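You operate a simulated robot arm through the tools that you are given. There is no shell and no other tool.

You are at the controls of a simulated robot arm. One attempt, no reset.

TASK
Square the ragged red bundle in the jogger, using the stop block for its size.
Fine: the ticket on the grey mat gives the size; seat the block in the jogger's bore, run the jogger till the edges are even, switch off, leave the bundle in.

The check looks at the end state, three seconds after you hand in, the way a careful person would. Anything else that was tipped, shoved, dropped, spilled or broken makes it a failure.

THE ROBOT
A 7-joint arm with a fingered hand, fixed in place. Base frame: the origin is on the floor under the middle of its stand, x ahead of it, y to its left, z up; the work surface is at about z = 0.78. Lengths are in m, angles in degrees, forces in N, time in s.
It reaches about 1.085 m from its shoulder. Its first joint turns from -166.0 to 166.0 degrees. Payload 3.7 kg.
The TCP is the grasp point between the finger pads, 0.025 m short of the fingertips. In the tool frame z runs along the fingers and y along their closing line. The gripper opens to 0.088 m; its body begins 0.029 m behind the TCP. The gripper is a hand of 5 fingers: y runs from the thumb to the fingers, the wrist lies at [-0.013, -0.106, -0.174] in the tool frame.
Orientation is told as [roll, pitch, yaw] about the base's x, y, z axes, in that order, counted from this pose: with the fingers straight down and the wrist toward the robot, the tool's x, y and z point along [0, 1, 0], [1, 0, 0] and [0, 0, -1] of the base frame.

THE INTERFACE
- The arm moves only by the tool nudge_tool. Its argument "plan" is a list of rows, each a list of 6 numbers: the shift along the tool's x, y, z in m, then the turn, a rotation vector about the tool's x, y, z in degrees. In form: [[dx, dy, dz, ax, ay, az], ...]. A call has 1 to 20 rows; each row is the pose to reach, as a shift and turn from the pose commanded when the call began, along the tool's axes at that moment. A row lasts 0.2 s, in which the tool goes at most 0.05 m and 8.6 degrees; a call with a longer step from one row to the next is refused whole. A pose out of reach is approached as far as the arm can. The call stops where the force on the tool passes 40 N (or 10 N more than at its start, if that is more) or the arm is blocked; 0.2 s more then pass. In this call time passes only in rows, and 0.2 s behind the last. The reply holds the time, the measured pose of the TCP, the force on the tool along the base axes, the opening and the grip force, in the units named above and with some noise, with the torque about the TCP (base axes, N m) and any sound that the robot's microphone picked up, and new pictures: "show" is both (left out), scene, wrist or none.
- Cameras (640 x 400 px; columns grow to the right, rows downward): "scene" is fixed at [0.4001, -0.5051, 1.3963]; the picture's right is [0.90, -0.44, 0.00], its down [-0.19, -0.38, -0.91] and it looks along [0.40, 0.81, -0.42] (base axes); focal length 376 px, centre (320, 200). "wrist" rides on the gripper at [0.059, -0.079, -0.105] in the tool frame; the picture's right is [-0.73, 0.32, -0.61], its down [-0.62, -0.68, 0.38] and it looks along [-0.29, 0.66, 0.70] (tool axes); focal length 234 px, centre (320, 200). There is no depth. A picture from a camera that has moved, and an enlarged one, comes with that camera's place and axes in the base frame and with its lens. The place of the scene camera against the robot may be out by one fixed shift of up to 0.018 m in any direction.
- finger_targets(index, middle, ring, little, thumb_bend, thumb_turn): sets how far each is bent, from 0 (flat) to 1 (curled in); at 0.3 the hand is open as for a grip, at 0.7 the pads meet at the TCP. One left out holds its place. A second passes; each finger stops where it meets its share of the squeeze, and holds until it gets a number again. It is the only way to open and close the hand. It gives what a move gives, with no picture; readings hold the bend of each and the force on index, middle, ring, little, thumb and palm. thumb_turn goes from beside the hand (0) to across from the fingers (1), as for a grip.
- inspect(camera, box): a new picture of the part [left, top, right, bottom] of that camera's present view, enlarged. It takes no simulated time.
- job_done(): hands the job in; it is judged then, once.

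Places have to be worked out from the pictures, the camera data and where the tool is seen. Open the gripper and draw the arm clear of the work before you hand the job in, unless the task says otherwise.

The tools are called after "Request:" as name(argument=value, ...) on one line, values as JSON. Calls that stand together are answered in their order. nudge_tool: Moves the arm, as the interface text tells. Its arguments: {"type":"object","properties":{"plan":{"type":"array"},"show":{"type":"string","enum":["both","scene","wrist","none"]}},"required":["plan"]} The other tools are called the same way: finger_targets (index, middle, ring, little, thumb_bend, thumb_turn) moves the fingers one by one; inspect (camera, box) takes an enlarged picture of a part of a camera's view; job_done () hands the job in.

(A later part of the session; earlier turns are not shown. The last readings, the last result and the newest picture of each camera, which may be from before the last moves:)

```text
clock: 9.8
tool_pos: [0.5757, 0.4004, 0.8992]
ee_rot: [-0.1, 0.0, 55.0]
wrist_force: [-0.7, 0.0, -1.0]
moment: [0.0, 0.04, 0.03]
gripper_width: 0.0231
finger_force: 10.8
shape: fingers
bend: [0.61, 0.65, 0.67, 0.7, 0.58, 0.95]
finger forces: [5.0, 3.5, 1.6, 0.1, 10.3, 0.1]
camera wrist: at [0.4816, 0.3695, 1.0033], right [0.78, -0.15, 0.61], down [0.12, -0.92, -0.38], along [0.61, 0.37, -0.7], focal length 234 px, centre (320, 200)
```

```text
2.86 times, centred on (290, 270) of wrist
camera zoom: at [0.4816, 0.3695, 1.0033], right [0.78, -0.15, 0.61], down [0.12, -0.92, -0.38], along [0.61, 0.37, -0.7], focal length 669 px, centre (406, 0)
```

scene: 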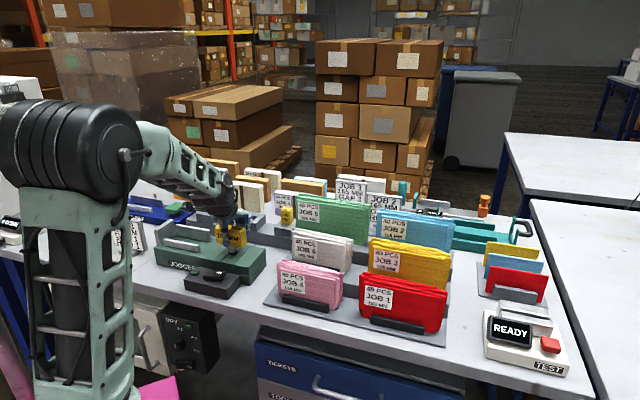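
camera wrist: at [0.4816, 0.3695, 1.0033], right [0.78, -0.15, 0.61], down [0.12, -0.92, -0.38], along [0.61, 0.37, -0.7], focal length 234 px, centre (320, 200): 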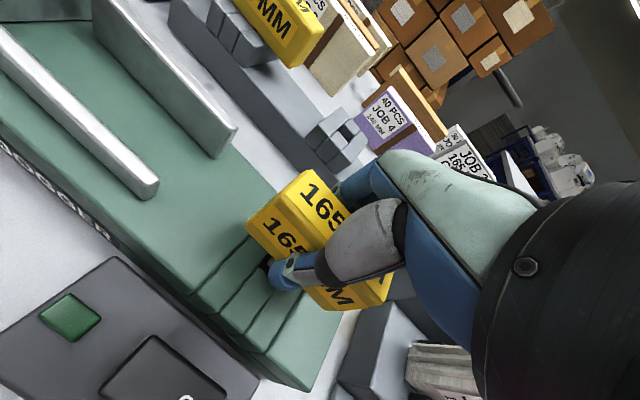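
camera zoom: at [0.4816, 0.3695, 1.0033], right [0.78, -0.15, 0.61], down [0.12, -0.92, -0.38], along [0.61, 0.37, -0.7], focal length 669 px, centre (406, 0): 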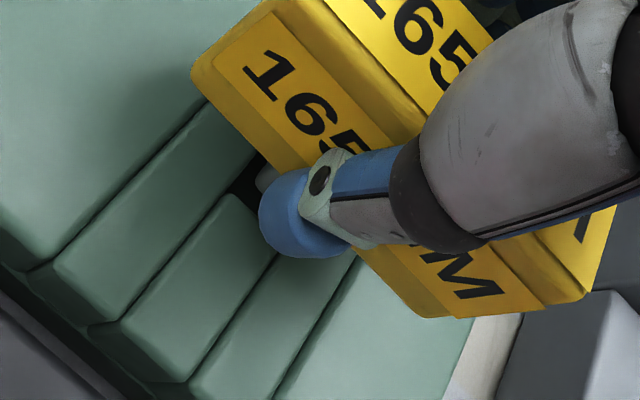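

The peg tip is hovering just over the bore. I'll zoom further to judge the alignment before lowering.

Request:
inspect(camera="scene", box=[222, 238, 258, 262])

Request:
inspect(camera="wrist", box=[240, 235, 310, 285])

```text
16.00 times, centred on (240, 250) of scene
camera zoom: at [0.4001, -0.5051, 1.3963], right [0.9, -0.44, 0.0], down [-0.19, -0.38, -0.91], along [0.4, 0.81, -0.42], focal length 6016 px, centre (1600, -600)
```

zoom: 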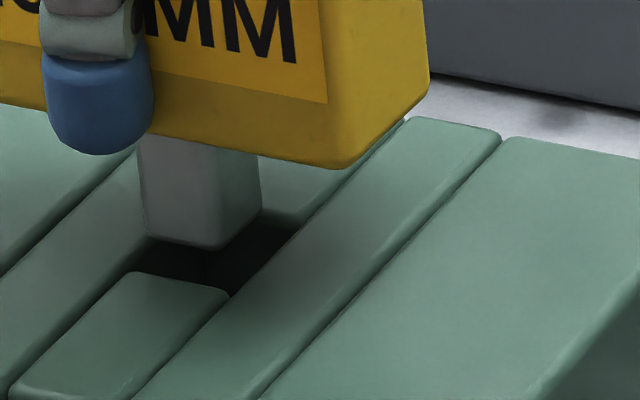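

```text
8.00 times, centred on (275, 260) of wrist
camera zoom: at [0.4816, 0.3695, 1.0033], right [0.78, -0.15, 0.61], down [0.12, -0.92, -0.38], along [0.61, 0.37, -0.7], focal length 1873 px, centre (680, -280)
```

zoom: 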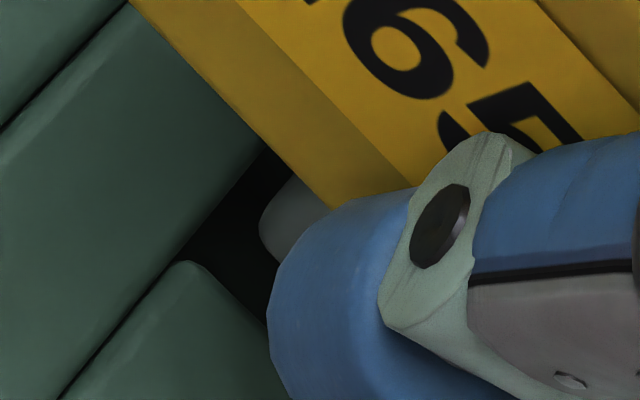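

Both views put the peg inside the bore outline: about 2 mm clear at the side and 3–4 mm at the front. I'm lowering slowly, watching the force.

Request:
nudge_tool(plan=[[0, 0, 0.006, 0, 0, 0], [0, 0, 0.012, 0, 0, 0], [0, 0, 0.017, 0, 0, 0], [0, 0, 0.021, 0, 0, 0]], show="none")

Request:
inspect(camera="scene", box=[215, 220, 263, 264])

Request:
inspect(camera="wrist", box=[220, 200, 360, 340])

```text
clock: 10.8
tool_pos: [0.5752, 0.3995, 0.8784]
ee_rot: [0.0, 0.0, 55.0]
wrist_force: [0.2, 0.6, -0.5]
moment: [-0.02, -0.02, 0.0]
gripper_width: 0.023
finger_force: 10.5
shape: fingers
bend: [0.61, 0.65, 0.67, 0.7, 0.58, 0.95]
finger forces: [5.1, 3.4, 1.6, 0.1, 10.3, 0.0]
```

```text
9.09 times, centred on (239, 242) of scene
camera zoom: at [0.4001, -0.5051, 1.3963], right [0.9, -0.44, 0.0], down [-0.19, -0.38, -0.91], along [0.4, 0.81, -0.42], focal length 3418 px, centre (1056, -182)
```

zoom: 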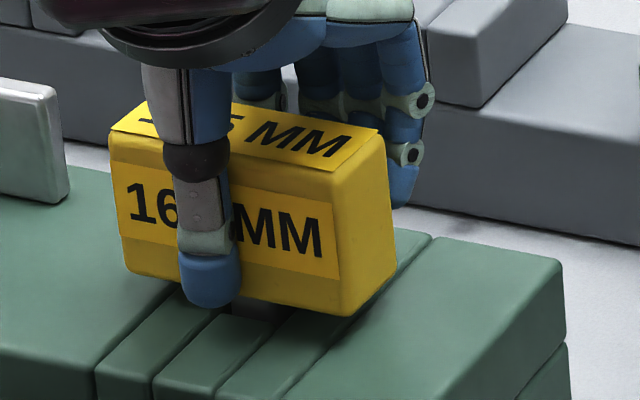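

```text
2.86 times, centred on (290, 270) of wrist
camera zoom: at [0.4815, 0.3692, 0.9824], right [0.78, -0.15, 0.61], down [0.12, -0.92, -0.38], along [0.61, 0.37, -0.7], focal length 669 px, centre (406, 0)
```

zoom: 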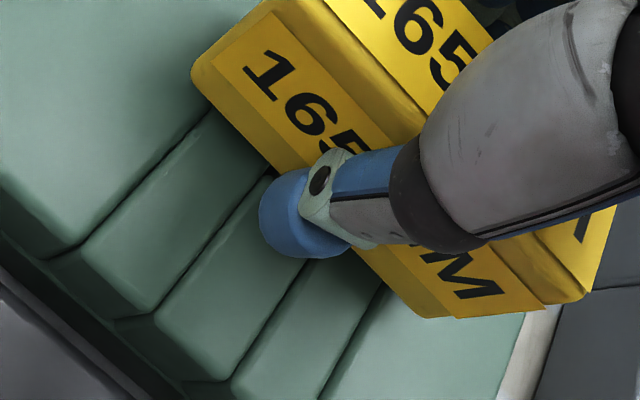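

No contact force, and the peg is entering the bore. I'm continuing down in small steps.

Request:
nudge_tool(plan=[[0, 0, 0.002, 0, 0, 0], [0, 0, 0.004, 0, 0, 0]], show="none")

Request:
inspect(camera="scene", box=[215, 220, 263, 264])

```text
clock: 11.4
tool_pos: [0.5749, 0.4003, 0.875]
ee_rot: [0.1, 0.0, 55.0]
wrist_force: [-0.8, 0.8, -1.2]
moment: [-0.01, 0.01, 0.0]
gripper_width: 0.0234
finger_force: 10.4
shape: fingers
bend: [0.61, 0.65, 0.67, 0.7, 0.58, 0.95]
finger forces: [5.1, 3.5, 1.7, 0.0, 10.2, 0.0]
```

```text
9.09 times, centred on (239, 242) of scene
camera zoom: at [0.4001, -0.5051, 1.3963], right [0.9, -0.44, 0.0], down [-0.19, -0.38, -0.91], along [0.4, 0.81, -0.42], focal length 3418 px, centre (1056, -182)
```

zoom: 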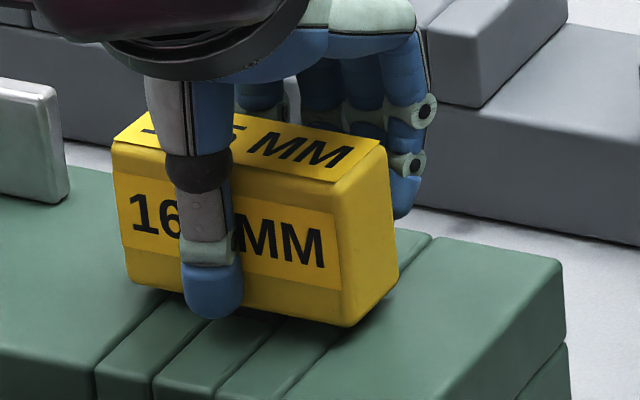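

Still no contact, and the block's bottom is now a few millimetres above the deck. Two more small steps.

Request:
nudge_tool(plan=[[0, 0, 0.0015, 0, 0, 0], [0, 0, 0.003, 0, 0, 0]], show="none")

Request:
inspect(camera="scene", box=[215, 220, 263, 264])

```text
clock: 12.0
tool_pos: [0.5744, 0.3999, 0.8726]
ee_rot: [0.1, 0.0, 55.0]
wrist_force: [0.7, 0.1, -0.8]
moment: [0.0, -0.01, 0.02]
gripper_width: 0.023
finger_force: 10.5
shape: fingers
bend: [0.61, 0.65, 0.67, 0.7, 0.58, 0.95]
finger forces: [5.0, 3.5, 1.7, 0.0, 10.3, 0.0]
```

```text
9.09 times, centred on (239, 242) of scene
camera zoom: at [0.4001, -0.5051, 1.3963], right [0.9, -0.44, 0.0], down [-0.19, -0.38, -0.91], along [0.4, 0.81, -0.42], focal length 3418 px, centre (1056, -182)
```

zoom: 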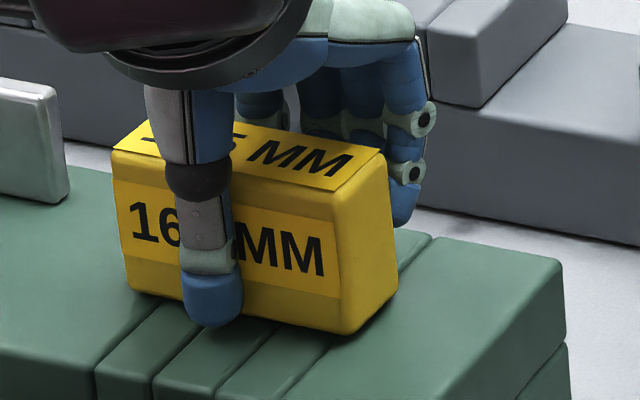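

No contact yet at TCP z≈0.872, so I'm continuing in fine steps.

Request:
nudge_tool(plan=[[0, 0, 0.0015, 0, 0, 0], [0, 0, 0.003, 0, 0, 0]], show="none")

Request:
inspect(camera="scene", box=[215, 220, 263, 264])

```text
clock: 12.6
tool_pos: [0.5737, 0.4005, 0.871]
ee_rot: [-0.1, -0.1, 55.0]
wrist_force: [1.3, -0.3, 6.0]
moment: [0.01, -0.02, 0.01]
gripper_width: 0.0233
finger_force: 10.8
shape: fingers
bend: [0.62, 0.65, 0.67, 0.7, 0.58, 0.95]
finger forces: [5.5, 3.9, 1.7, 0.1, 11.1, 0.0]
```

```text
9.09 times, centred on (239, 242) of scene
camera zoom: at [0.4001, -0.5051, 1.3963], right [0.9, -0.44, 0.0], down [-0.19, -0.38, -0.91], along [0.4, 0.81, -0.42], focal length 3418 px, centre (1056, -182)
```

zoom: 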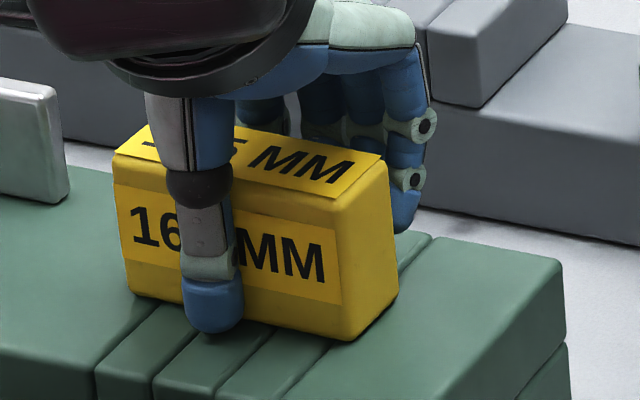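

Contact: 6 N upward at TCP z≈0.870, so the block's bottom is resting on the deck with its peg in the bore. I'll check squareness from the wrist view before releasing.

Request:
inspect(camera="wrist", box=[200, 140, 420, 340])

Request:
inspect(camera="scene", box=[150, 205, 280, 290])

```text
2.00 times, centred on (310, 240) of wrist
camera zoom: at [0.4813, 0.3692, 0.9734], right [0.78, -0.15, 0.61], down [0.12, -0.92, -0.38], along [0.61, 0.37, -0.69], focal length 468 px, centre (340, 120)
```

zoom: 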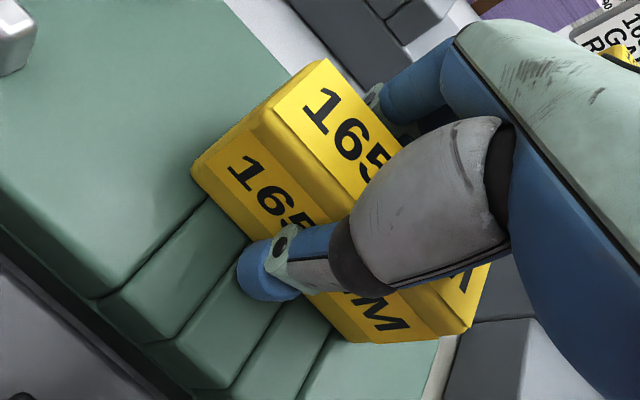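

```text
4.71 times, centred on (215, 248) of scene
camera zoom: at [0.4001, -0.5051, 1.3963], right [0.9, -0.44, 0.0], down [-0.19, -0.38, -0.91], along [0.4, 0.81, -0.42], focal length 1770 px, centre (814, -24)
```

zoom: 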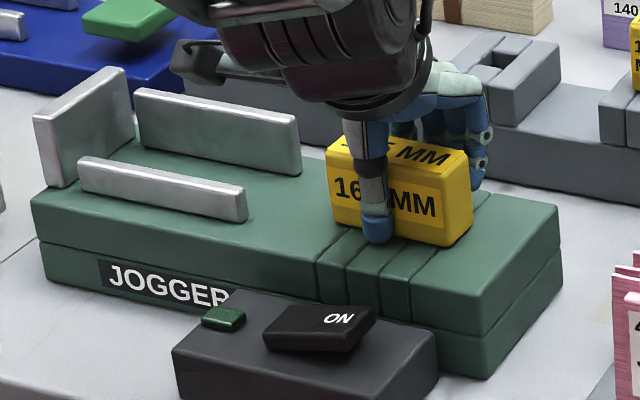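

The block looks square to the jogger and sits flush, so I'm opening the hand.

Request:
finger_targets(index=0.3, middle=0.3, ring=0.3, little=0.3, thumb_bend=0.3)

Request:
inspect(camera="scene", box=[150, 205, 280, 290])

Request:
inspect(camera="wrist", box=[200, 140, 420, 340])

```text
clock: 13.6
tool_pos: [0.5745, 0.4008, 0.8688]
ee_rot: [0.0, 0.0, 55.0]
wrist_force: [-0.2, 0.5, 1.5]
moment: [-0.03, 0.03, 0.0]
gripper_width: 0.0843
finger_force: 0.1
shape: fingers
bend: [0.3, 0.3, 0.3, 0.3, 0.3, 0.97]
finger forces: [0.0, 0.0, 0.1, 0.1, 0.0, 0.0]
```

```text
4.71 times, centred on (215, 248) of scene
camera zoom: at [0.4001, -0.5051, 1.3963], right [0.9, -0.44, 0.0], down [-0.19, -0.38, -0.91], along [0.4, 0.81, -0.42], focal length 1770 px, centre (814, -24)
```

zoom: 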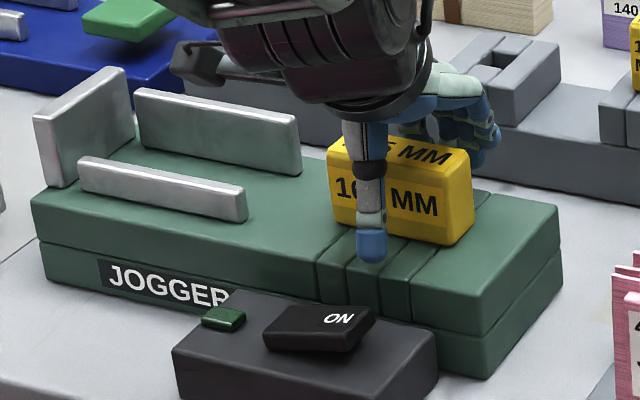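

```text
2.00 times, centred on (310, 240) of wrist
camera zoom: at [0.4813, 0.3692, 0.9727], right [0.78, -0.15, 0.61], down [0.12, -0.92, -0.38], along [0.61, 0.37, -0.7], focal length 468 px, centre (340, 120)
```

zoom: 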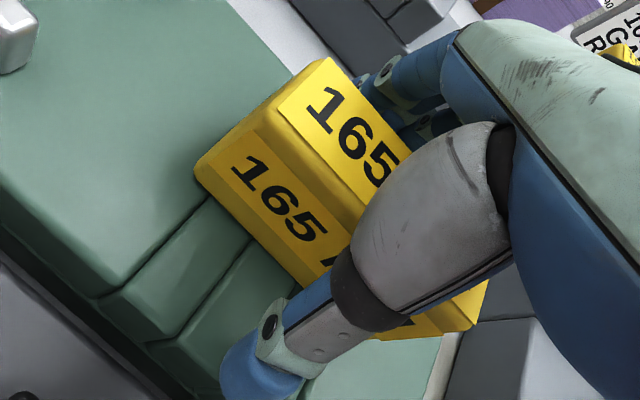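

Released; the block stays seated. I'm lifting straight up, then yawing back to 45° and looking at the block from above.

Request:
nudge_tool(plan=[[0, 0, -0.02, 0, 0, 0], [0, 0, -0.05, 0, 0, 0], [0, 0, -0.09, 0, 0, 0], [0, 0, -0.13, 0, 0, 5], [0, 0, -0.17, 0, 0, 10]], show="both")

Request:
inspect(camera="scene", box=[150, 205, 280, 290])

Request:
inspect(camera="wrist", box=[20, 140, 300, 400])

```text
clock: 14.8
tool_pos: [0.5759, 0.3998, 1.0409]
ee_rot: [0.1, 0.0, 44.9]
wrist_force: [1.5, 1.1, 0.3]
moment: [-0.02, 0.0, 0.07]
gripper_width: 0.0841
finger_force: 0.2
shape: fingers
bend: [0.3, 0.3, 0.3, 0.3, 0.3, 0.97]
finger forces: [0.0, 0.0, 0.1, 0.0, 0.0, 0.1]
camera wrist: at [0.4781, 0.386, 1.1432], right [0.74, -0.29, 0.61], down [-0.04, -0.92, -0.38], along [0.67, 0.26, -0.7], focal length 234 px, centre (320, 200)
```

scene: 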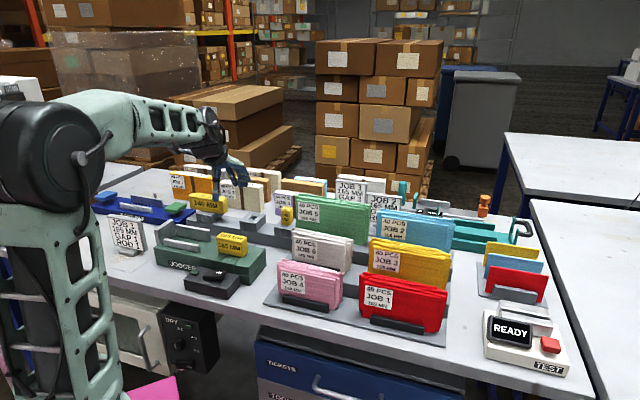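
wrist: 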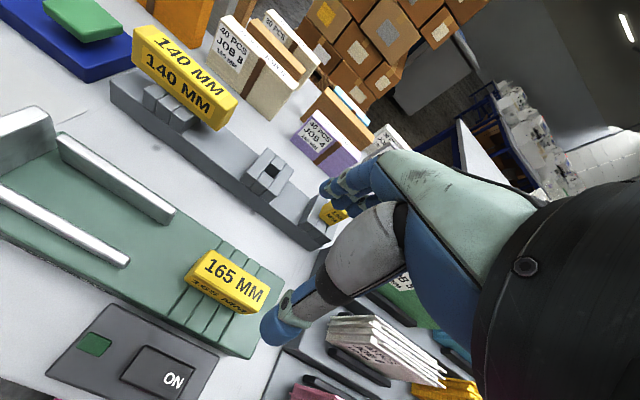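

```text
4.71 times, centred on (215, 248) of scene
camera zoom: at [0.4001, -0.5051, 1.3963], right [0.9, -0.44, 0.0], down [-0.19, -0.38, -0.91], along [0.4, 0.81, -0.42], focal length 1770 px, centre (814, -24)
```

zoom: 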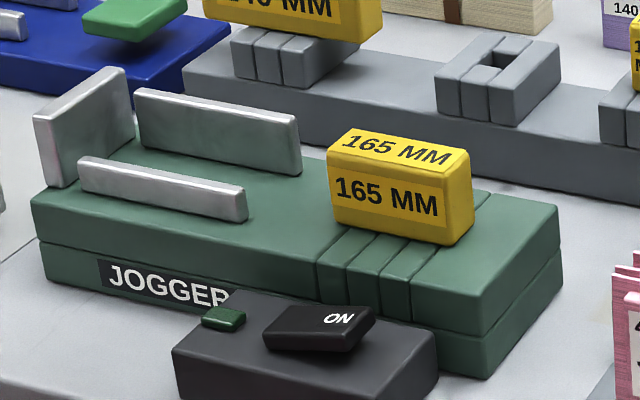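

```text
1.54 times, centred on (160, 270) of wrist
camera zoom: at [0.4781, 0.386, 1.1432], right [0.74, -0.29, 0.61], down [-0.04, -0.92, -0.38], along [0.67, 0.26, -0.7], focal length 360 px, centre (566, 92)
```

zoom: 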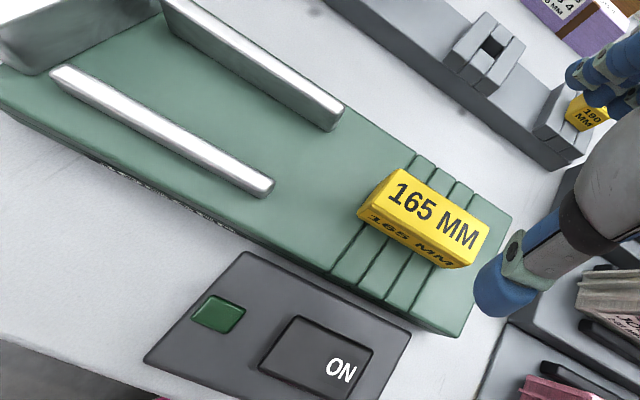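

The 165 block is seated squarely, and its face is about 165 mm from the jogger's end wall. Now I'll take a close look at the ragged red bundle to measure it.

Request:
inspect(camera="scene", box=[345, 260, 455, 340])

Request:
inspect(camera="scene", box=[350, 265, 395, 300])

Request:
inspect(camera="scene", box=[410, 280, 455, 340])

```text
5.00 times, centred on (400, 300) of scene
camera zoom: at [0.4001, -0.5051, 1.3963], right [0.9, -0.44, 0.0], down [-0.19, -0.38, -0.91], along [0.4, 0.81, -0.42], focal length 1880 px, centre (-80, -300)
```

zoom: 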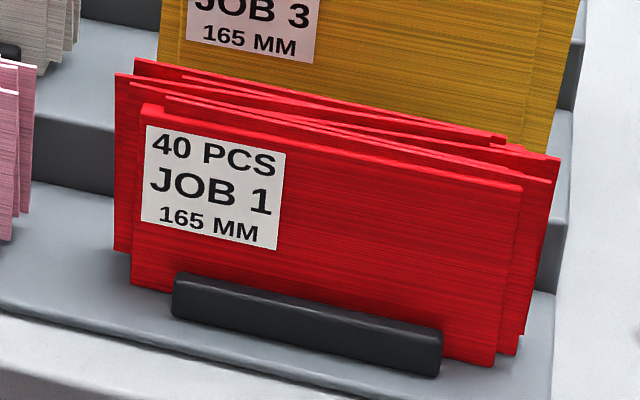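

```text
11.43 times, centred on (372, 282) of scene
camera zoom: at [0.4001, -0.5051, 1.3963], right [0.9, -0.44, 0.0], down [-0.19, -0.38, -0.91], along [0.4, 0.81, -0.42], focal length 4297 px, centre (-280, -743)
```

zoom: 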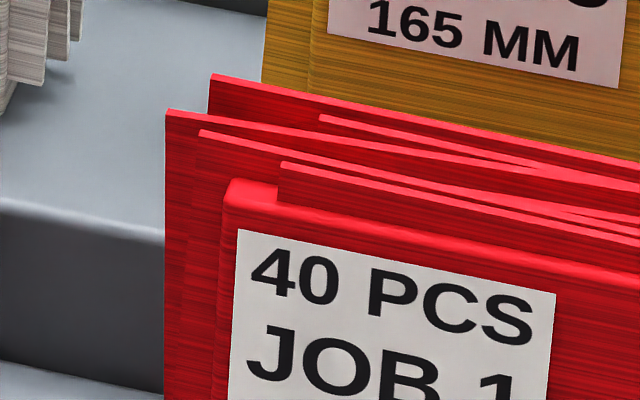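

```text
6.67 times, centred on (432, 310) of scene
camera zoom: at [0.4001, -0.5051, 1.3963], right [0.9, -0.44, 0.0], down [-0.19, -0.38, -0.91], along [0.4, 0.81, -0.42], focal length 2507 px, centre (-430, -533)
```

zoom: 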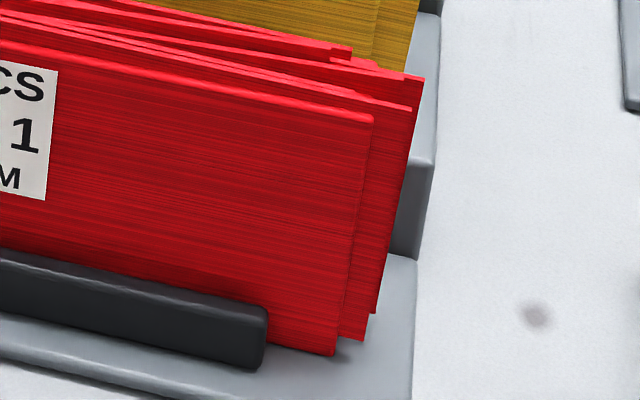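

The bundle is about 165 mm long, 35 mm thick and 100 mm tall, centred near (0.86, 0.036), with ragged leaves sticking out. I'll move across at a safe height to view it with the wrist camera.

Request:
nudge_tool(plan=[[-0.03, 0, -0.02, 0, 0, 0], [-0.075, 0, -0.03, 0, 0, 0], [-0.122, 0, -0.03, 0, 0, 0], [-0.169, 0, -0.03, 0, 0, 0], [-0.216, 0, -0.03, 0, 0, 0], [-0.263, 0, -0.03, 0, 0, 0], [-0.31, -0.005, -0.03, 0, 0, 0], [-0.357, -0.01, -0.03, 0, 0, 0], [-0.404, -0.015, -0.03, 0, 0, 0], [-0.451, -0.019, -0.03, 0, 0, 0], [-0.49, -0.019, -0.02, 0, 0, 0], [-0.51, -0.019, -0.01, 0, 0, 0]], show="both")

Request:
inspect(camera="wrist", box=[60, 170, 320, 400])

```text
clock: 17.4
tool_pos: [0.9225, 0.0257, 1.0494]
ee_rot: [0.1, 0.0, 45.0]
wrist_force: [-0.8, 0.7, -0.1]
moment: [0.0, -0.02, -0.01]
gripper_width: 0.0845
finger_force: 0.0
shape: fingers
bend: [0.3, 0.3, 0.3, 0.3, 0.3, 0.97]
finger forces: [0.0, 0.1, 0.0, 0.0, 0.0, 0.0]
camera wrist: at [0.8253, 0.0117, 1.1533], right [0.74, -0.28, 0.61], down [-0.04, -0.92, -0.38], along [0.67, 0.26, -0.7], focal length 234 px, centre (320, 200)
```

scene: 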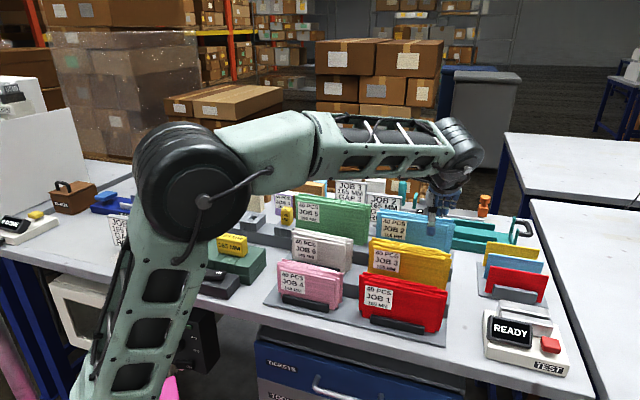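
wrist: 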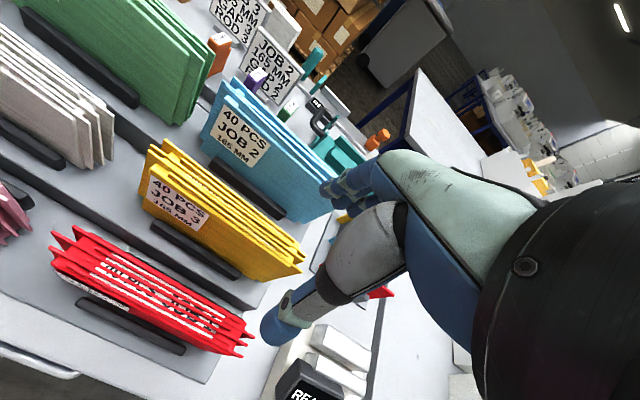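

```text
1.74 times, centred on (190, 285) of wrist
camera zoom: at [0.8253, 0.0117, 1.1533], right [0.74, -0.28, 0.61], down [-0.04, -0.92, -0.38], along [0.67, 0.26, -0.7], focal length 407 px, centre (546, 52)
```

zoom: 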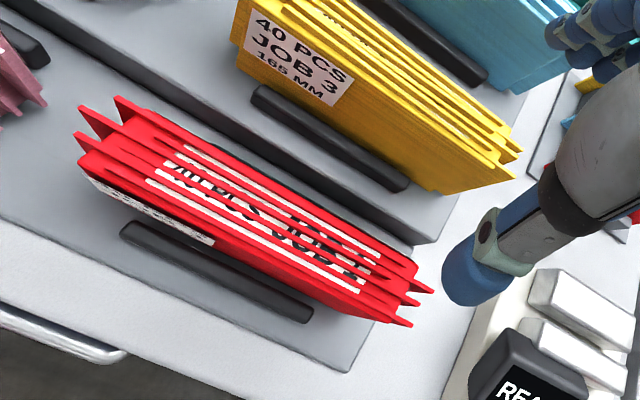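

The bundle is a solid core with thin ragged leaves protruding. I'll zoom in for accurate corners.

Request:
inspect(camera="wrist", box=[80, 210, 170, 300])

Request:
inspect(camera="wrist", box=[180, 280, 270, 370])

Request:
inspect(camera="wrist", box=[40, 210, 260, 370])

```text
4.44 times, centred on (125, 255) of wrist
camera zoom: at [0.8253, 0.0117, 1.1533], right [0.74, -0.28, 0.61], down [-0.04, -0.92, -0.38], along [0.67, 0.26, -0.7], focal length 1041 px, centre (1187, -44)
```

zoom: 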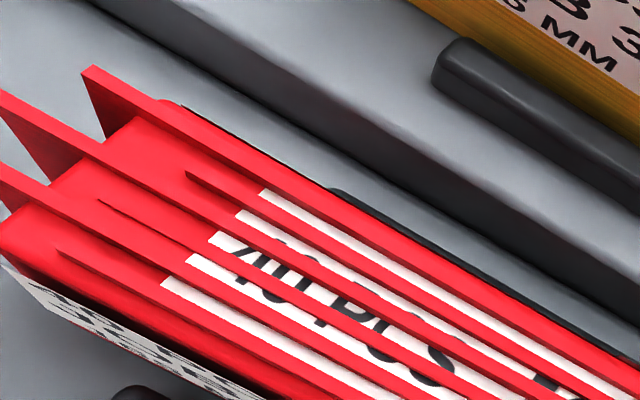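

```text
4.44 times, centred on (225, 325) of wrist
camera zoom: at [0.8253, 0.0117, 1.1533], right [0.74, -0.28, 0.61], down [-0.04, -0.92, -0.38], along [0.67, 0.26, -0.7], focal length 1041 px, centre (742, -356)
```

zoom: 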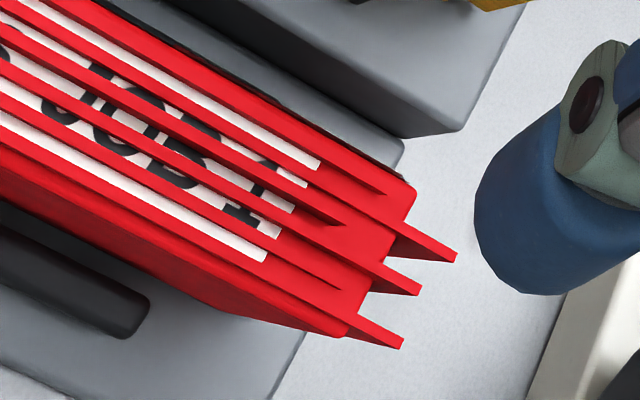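

```text
2.50 times, centred on (150, 290) of wrist
camera zoom: at [0.8253, 0.0117, 1.1533], right [0.74, -0.28, 0.61], down [-0.04, -0.92, -0.38], along [0.67, 0.26, -0.7], focal length 585 px, centre (745, -25)
```

zoom: 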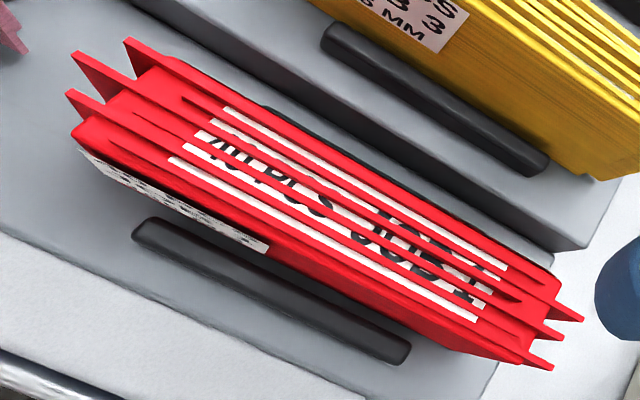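

The core is about 165 × 31 mm in plan, centred about (+0.044, -0.043) from the current TCP. I'll move over it and partly close the hand so the fingers fit between this bundle and the yellow one behind.

Request:
finger_targets(index=0.45, middle=0.45, ring=0.45, little=0.45, thumb_bend=0.45)

Request:
nudge_tool(plan=[[0.022, -0.022, 0.0, 0, 0, 0], [0.044, -0.043, 0.0, 0, 0, 0], [0.044, -0.043, 0.03, 0, 0, 0], [0.044, -0.043, 0.06, 0, 0, 0]], show="both")

Request:
inspect(camera="wrist", box=[120, 180, 360, 390])

Request:
inspect(camera="scene", box=[340, 200, 470, 340])

```text
clock: 18.4
tool_pos: [0.9223, 0.0265, 1.0488]
ee_rot: [0.0, 0.1, 45.0]
wrist_force: [0.6, 0.1, -1.2]
moment: [0.01, -0.05, -0.02]
gripper_width: 0.0531
finger_force: 0.1
shape: fingers
bend: [0.45, 0.45, 0.45, 0.45, 0.45, 0.97]
finger forces: [0.0, 0.1, 0.1, 0.0, 0.0, 0.0]
```

```text
clock: 19.4
tool_pos: [0.8604, 0.0273, 0.989]
ee_rot: [0.0, -0.1, 45.0]
wrist_force: [0.0, 0.6, -0.4]
moment: [-0.04, -0.03, 0.0]
gripper_width: 0.0533
finger_force: 0.0
shape: fingers
bend: [0.45, 0.45, 0.45, 0.45, 0.45, 0.97]
finger forces: [0.0, 0.0, 0.0, 0.1, 0.0, 0.1]
camera wrist: at [0.7637, 0.0129, 1.0926], right [0.74, -0.28, 0.61], down [-0.04, -0.92, -0.38], along [0.67, 0.26, -0.7], focal length 234 px, centre (320, 200)
```

scene: 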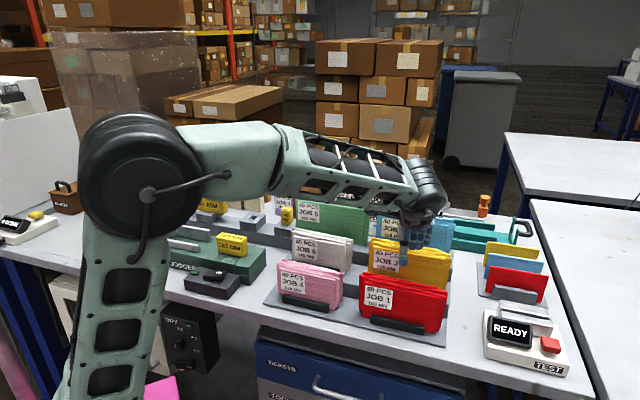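
wrist: 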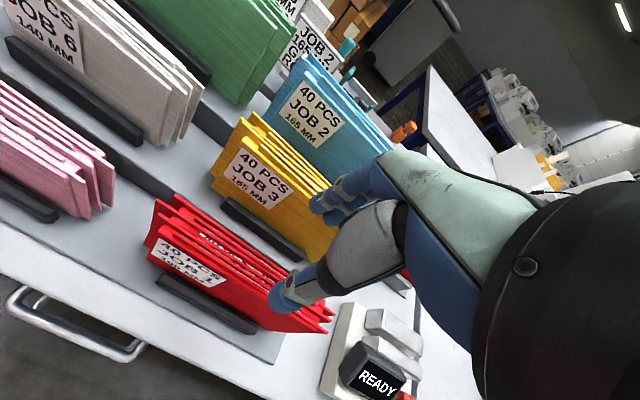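

```text
1.90 times, centred on (240, 285) of wrist
camera zoom: at [0.7637, 0.0129, 1.0926], right [0.74, -0.28, 0.61], down [-0.04, -0.92, -0.38], along [0.67, 0.26, -0.7], focal length 446 px, centre (472, 38)
```

zoom: 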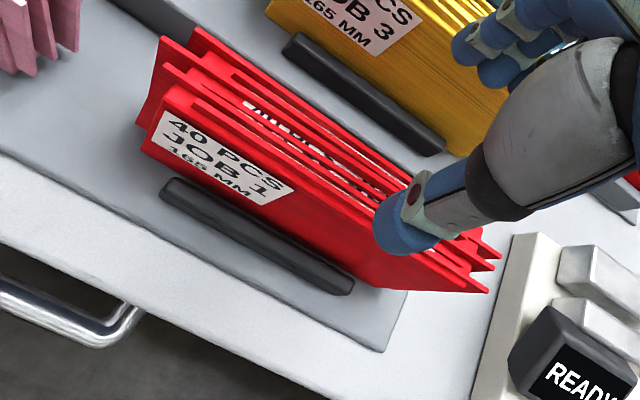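

```text
2.86 times, centred on (405, 270) of scene
camera zoom: at [0.4001, -0.5051, 1.3963], right [0.9, -0.44, 0.0], down [-0.19, -0.38, -0.91], along [0.4, 0.81, -0.42], focal length 1074 px, centre (77, 0)
```

zoom: 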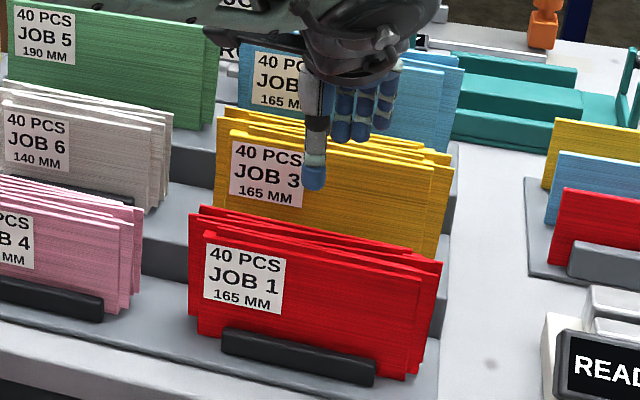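

I'll enlarge the bundle's ends from this new viewpoint to triangulate its height.

Request:
inspect(camera="wrist", box=[135, 185, 235, 275])

Request:
inspect(camera="wrist", box=[260, 250, 360, 350])

```text
4.44 times, centred on (185, 230) of wrist
camera zoom: at [0.7637, 0.0129, 1.0926], right [0.74, -0.28, 0.61], down [-0.04, -0.92, -0.38], along [0.67, 0.26, -0.7], focal length 1041 px, centre (920, 67)
```

zoom: 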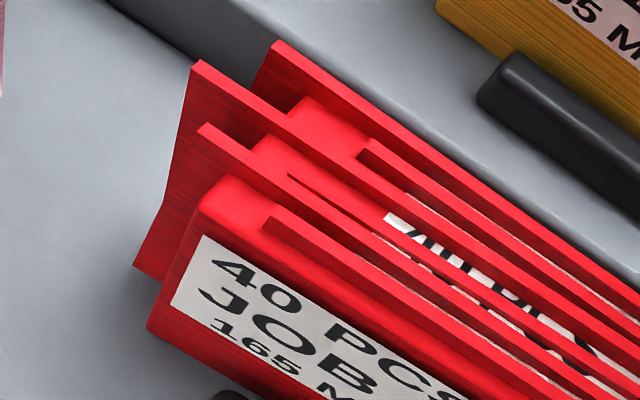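

```text
4.00 times, centred on (310, 300) of wrist
camera zoom: at [0.7637, 0.0129, 1.0926], right [0.74, -0.28, 0.61], down [-0.04, -0.92, -0.38], along [0.67, 0.26, -0.7], focal length 937 px, centre (360, -200)
```

zoom: 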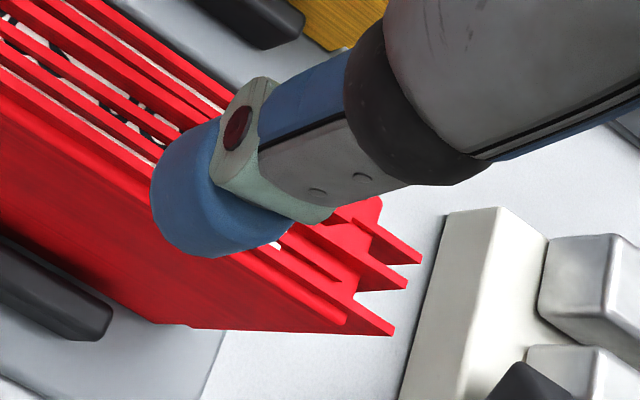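

Triangulation puts the core's top at z≈0.886, with the TCP centred over it to within a millimetre. I'll descend until the fingertips reach the leaf tops and check that they straddle it.

Request:
nudge_tool(plan=[[0, 0, 0.03, 0, 0, 0], [0, 0, 0.055, 0, 0, 0], [0, 0, 0.07, 0, 0, 0]], show="both")

Request:
inspect(camera="wrist", box=[180, 160, 400, 360])

Request:
inspect(camera="scene", box=[340, 210, 470, 340])

```text
clock: 20.2
tool_pos: [0.8603, 0.0272, 0.9188]
ee_rot: [-0.1, -0.1, 45.0]
wrist_force: [0.0, 0.3, 0.0]
moment: [0.04, -0.03, -0.02]
gripper_width: 0.0531
finger_force: 0.0
shape: fingers
bend: [0.45, 0.45, 0.45, 0.45, 0.45, 0.97]
finger forces: [0.0, 0.0, 0.1, 0.0, 0.1, 0.1]
camera wrist: at [0.7634, 0.013, 1.0228], right [0.74, -0.29, 0.61], down [-0.04, -0.92, -0.38], along [0.67, 0.26, -0.7], focal length 234 px, centre (320, 200)
```

scene: 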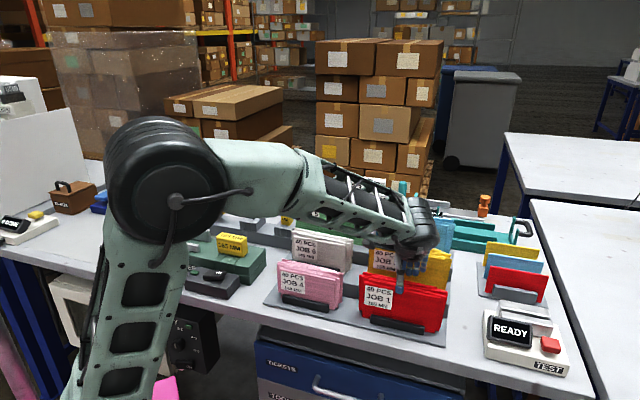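
wrist: 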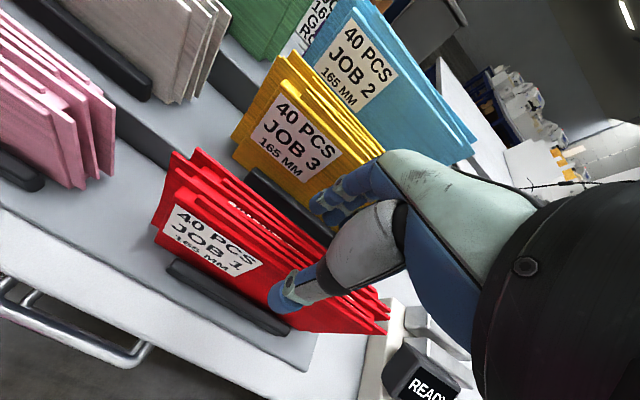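

```text
2.00 times, centred on (290, 260) of wrist
camera zoom: at [0.7634, 0.013, 1.0228], right [0.74, -0.29, 0.61], down [-0.04, -0.92, -0.38], along [0.67, 0.26, -0.7], focal length 468 px, centre (380, 80)
```

zoom: 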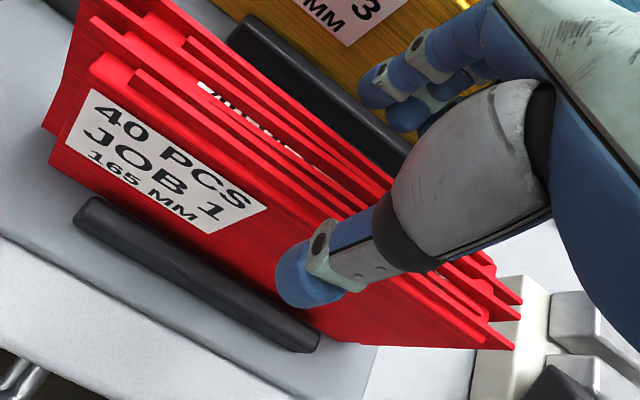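

```text
3.08 times, centred on (405, 275) of scene
camera zoom: at [0.4001, -0.5051, 1.3963], right [0.9, -0.44, 0.0], down [-0.19, -0.38, -0.91], along [0.4, 0.81, -0.42], focal length 1157 px, centre (58, -31)
```

zoom: 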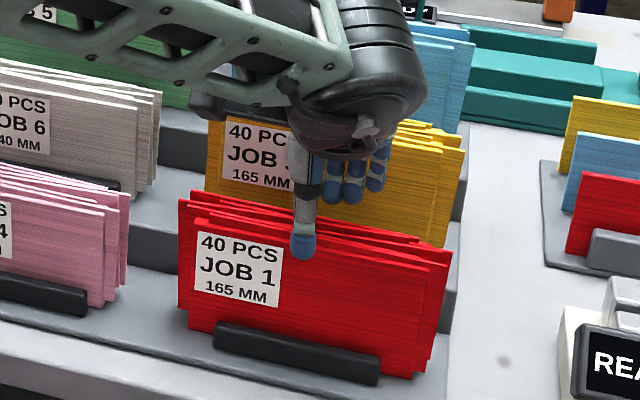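

The thumb is in front of the bundle and the fingers are behind it, in the gap before the yellow one. I'm lowering the rest of the way to TCP z≈0.868.

Request:
nudge_tool(plan=[[0, 0, 0.015, 0, 0, 0], [0, 0, 0.03, 0, 0, 0], [0, 0, 0.042, 0, 0, 0], [0, 0, 0.051, 0, 0, 0]], show="both")

Request:
inspect(camera="wrist", box=[180, 160, 400, 360])

Request:
inspect(camera="scene", box=[340, 210, 470, 340])

```text
clock: 21.2
tool_pos: [0.8607, 0.0261, 0.8687]
ee_rot: [0.0, 0.1, 45.0]
wrist_force: [-0.1, -0.7, -0.2]
moment: [0.01, -0.03, 0.0]
gripper_width: 0.0529
finger_force: 0.0
shape: fingers
bend: [0.45, 0.45, 0.45, 0.45, 0.45, 0.97]
finger forces: [0.0, 0.1, 0.0, 0.0, 0.0, 0.1]
camera wrist: at [0.763, 0.0127, 0.9717], right [0.74, -0.28, 0.61], down [-0.04, -0.92, -0.38], along [0.67, 0.26, -0.7], focal length 234 px, centre (320, 200)
```

scene: 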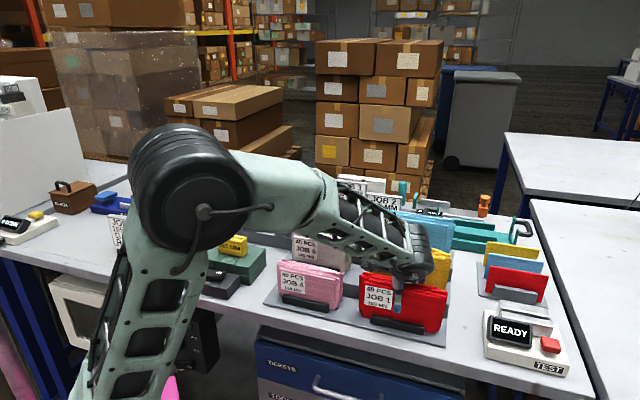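
wrist: 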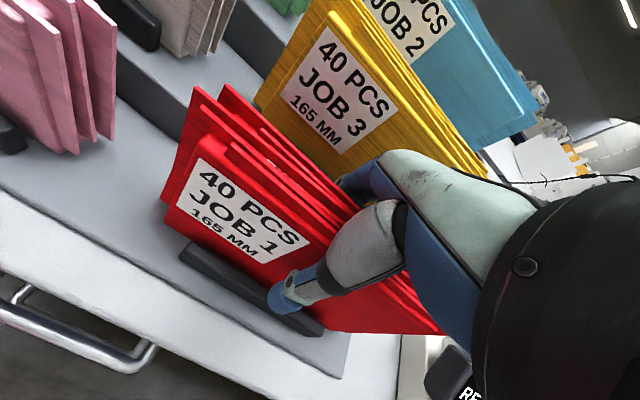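

```text
2.00 times, centred on (290, 260) of wrist
camera zoom: at [0.763, 0.0127, 0.9717], right [0.74, -0.28, 0.61], down [-0.04, -0.92, -0.38], along [0.67, 0.26, -0.7], focal length 468 px, centre (380, 80)
```

zoom: 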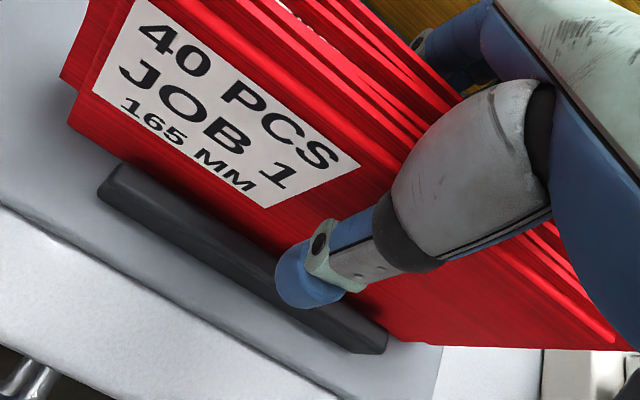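

```text
3.08 times, centred on (405, 275) of scene
camera zoom: at [0.4001, -0.5051, 1.3963], right [0.9, -0.44, 0.0], down [-0.19, -0.38, -0.91], along [0.4, 0.81, -0.42], focal length 1157 px, centre (58, -31)
```

zoom: 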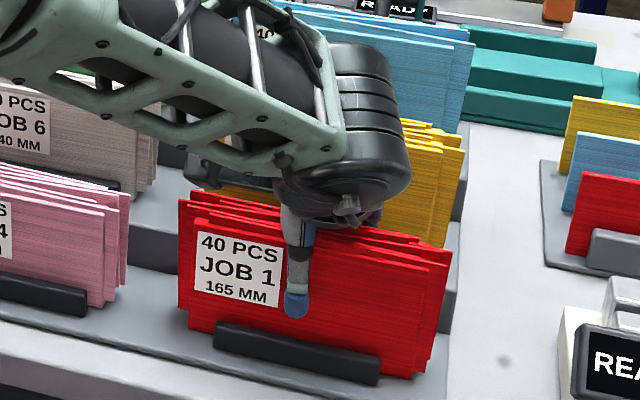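

Positioned. I'm closing the fingers as an even wall first (0.55), then the thumb, to avoid twisting the bundle.

Request:
finger_targets(index=0.55, middle=0.55, ring=0.55, little=0.55, thumb_bend=0.53)

```text
clock: 22.2
tool_pos: [0.8597, 0.0257, 0.8687]
ee_rot: [0.0, 0.0, 45.0]
wrist_force: [0.2, -0.1, 0.3]
moment: [0.03, -0.03, 0.03]
gripper_width: 0.0333
finger_force: 0.2
shape: fingers
bend: [0.55, 0.55, 0.55, 0.55, 0.53, 0.97]
finger forces: [0.0, 0.1, 0.1, 0.0, 0.0, 0.0]
```

No contact yet at a 33 mm opening. Now I'm bringing the thumb in against the finger wall.

Request:
finger_targets(thumb_bend=0.7)

Request:
inspect(camera="wrist", box=[180, 160, 400, 360])

Request:
inspect(camera="scene", box=[340, 210, 470, 340])

```text
clock: 23.2
tool_pos: [0.8595, 0.0273, 0.8679]
ee_rot: [0.1, 0.1, 45.0]
wrist_force: [-0.8, -1.4, 0.5]
moment: [-0.05, 0.05, 0.05]
gripper_width: 0.0264
finger_force: 4.4
shape: fingers
bend: [0.54, 0.54, 0.54, 0.55, 0.62, 0.97]
finger forces: [1.6, 0.8, 0.4, 0.6, 5.3, 0.0]
```

```text
2.00 times, centred on (290, 260) of wrist
camera zoom: at [0.7629, 0.0127, 0.972], right [0.74, -0.28, 0.61], down [-0.04, -0.92, -0.38], along [0.67, 0.26, -0.7], focal length 468 px, centre (380, 80)
```

zoom: 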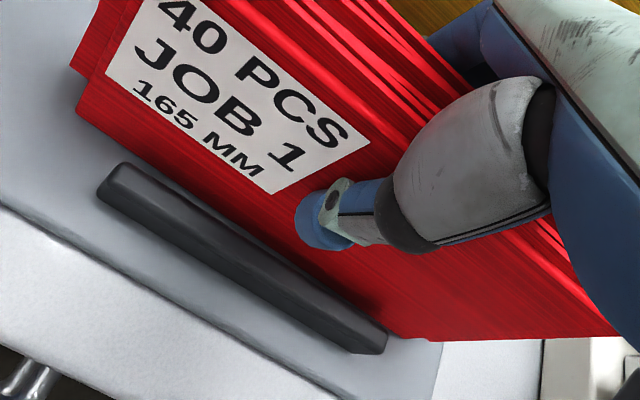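

```text
3.08 times, centred on (405, 275) of scene
camera zoom: at [0.4001, -0.5051, 1.3963], right [0.9, -0.44, 0.0], down [-0.19, -0.38, -0.91], along [0.4, 0.81, -0.42], focal length 1157 px, centre (58, -31)
```

zoom: 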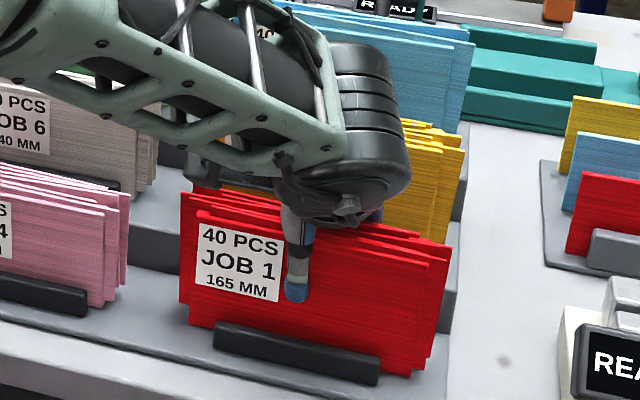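

All four fingers and the thumb are in contact at a light 5 N. The bundle shifted slightly back, so I'll bring the fingers forward evenly to re-centre it and firm up the grip.

Request:
finger_targets(index=0.59, middle=0.59, ring=0.59, little=0.59, thumb_bend=0.7)

Request:
inspect(camera="wrist", box=[180, 160, 400, 360])

Request:
inspect(camera="scene", box=[340, 210, 470, 340])

```text
clock: 24.2
tool_pos: [0.8595, 0.0281, 0.8685]
ee_rot: [0.1, 0.0, 45.0]
wrist_force: [-1.9, -1.4, -0.2]
moment: [-0.01, 0.02, 0.1]
gripper_width: 0.0259
finger_force: 6.7
shape: fingers
bend: [0.55, 0.57, 0.57, 0.58, 0.6, 0.97]
finger forces: [1.9, 1.7, 1.2, 0.8, 7.0, 0.0]
```

```text
2.00 times, centred on (290, 260) of wrist
camera zoom: at [0.763, 0.0128, 0.972], right [0.74, -0.28, 0.61], down [-0.04, -0.92, -0.38], along [0.67, 0.26, -0.7], focal length 468 px, centre (380, 80)
```

zoom: 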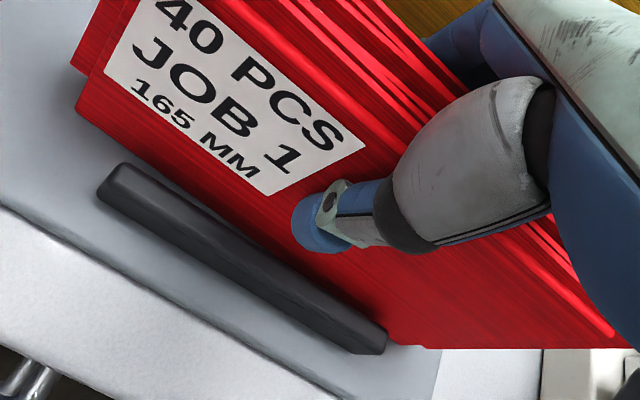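

```text
3.08 times, centred on (405, 275) of scene
camera zoom: at [0.4001, -0.5051, 1.3963], right [0.9, -0.44, 0.0], down [-0.19, -0.38, -0.91], along [0.4, 0.81, -0.42], focal length 1157 px, centre (58, -31)
```

zoom: 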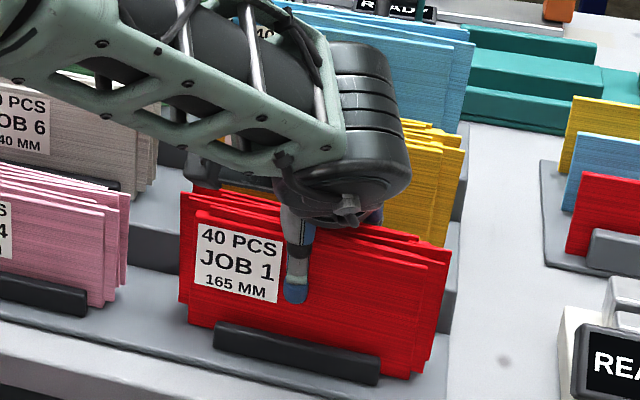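

The grip is at 7 N and fairly even. I'll squeeze a bit harder before lifting.

Request:
finger_targets(index=0.63, middle=0.62, ring=0.61, little=0.61, thumb_bend=0.75)

Request:
inspect(camera="wrist", box=[180, 160, 400, 360])

Request:
inspect(camera="scene", box=[340, 210, 470, 340])

```text
clock: 25.2
tool_pos: [0.8603, 0.0263, 0.8687]
ee_rot: [0.0, 0.1, 45.0]
wrist_force: [-1.0, -0.8, 0.3]
moment: [0.0, 0.03, 0.1]
gripper_width: 0.0251
finger_force: 8.7
shape: fingers
bend: [0.57, 0.59, 0.59, 0.6, 0.6, 0.96]
finger forces: [3.9, 2.7, 1.4, 0.6, 9.5, 0.1]
```

```text
2.00 times, centred on (290, 260) of wrist
camera zoom: at [0.763, 0.0128, 0.972], right [0.74, -0.28, 0.61], down [-0.04, -0.92, -0.38], along [0.67, 0.26, -0.7], focal length 468 px, centre (380, 80)
```

zoom: 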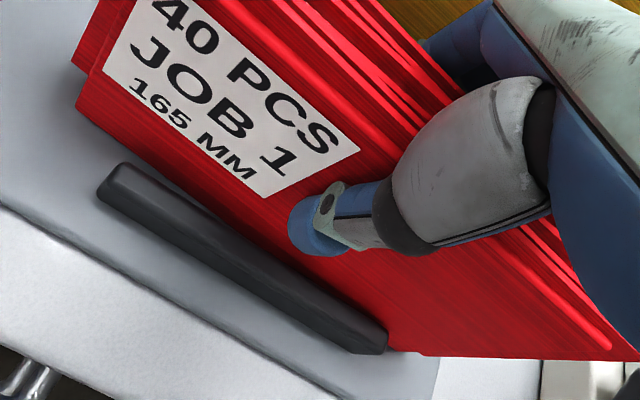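

```text
3.08 times, centred on (405, 275) of scene
camera zoom: at [0.4001, -0.5051, 1.3963], right [0.9, -0.44, 0.0], down [-0.19, -0.38, -0.91], along [0.4, 0.81, -0.42], focal length 1157 px, centre (58, -31)
```

zoom: 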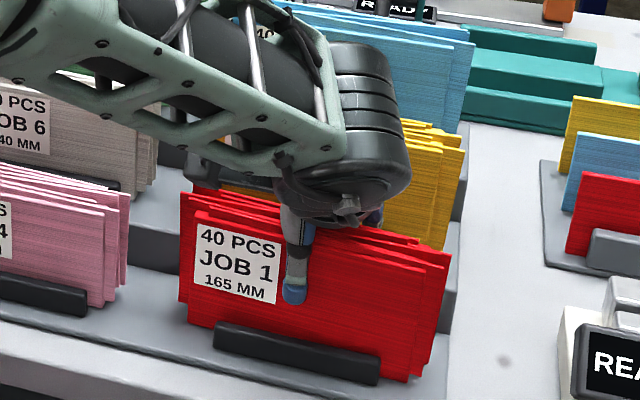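

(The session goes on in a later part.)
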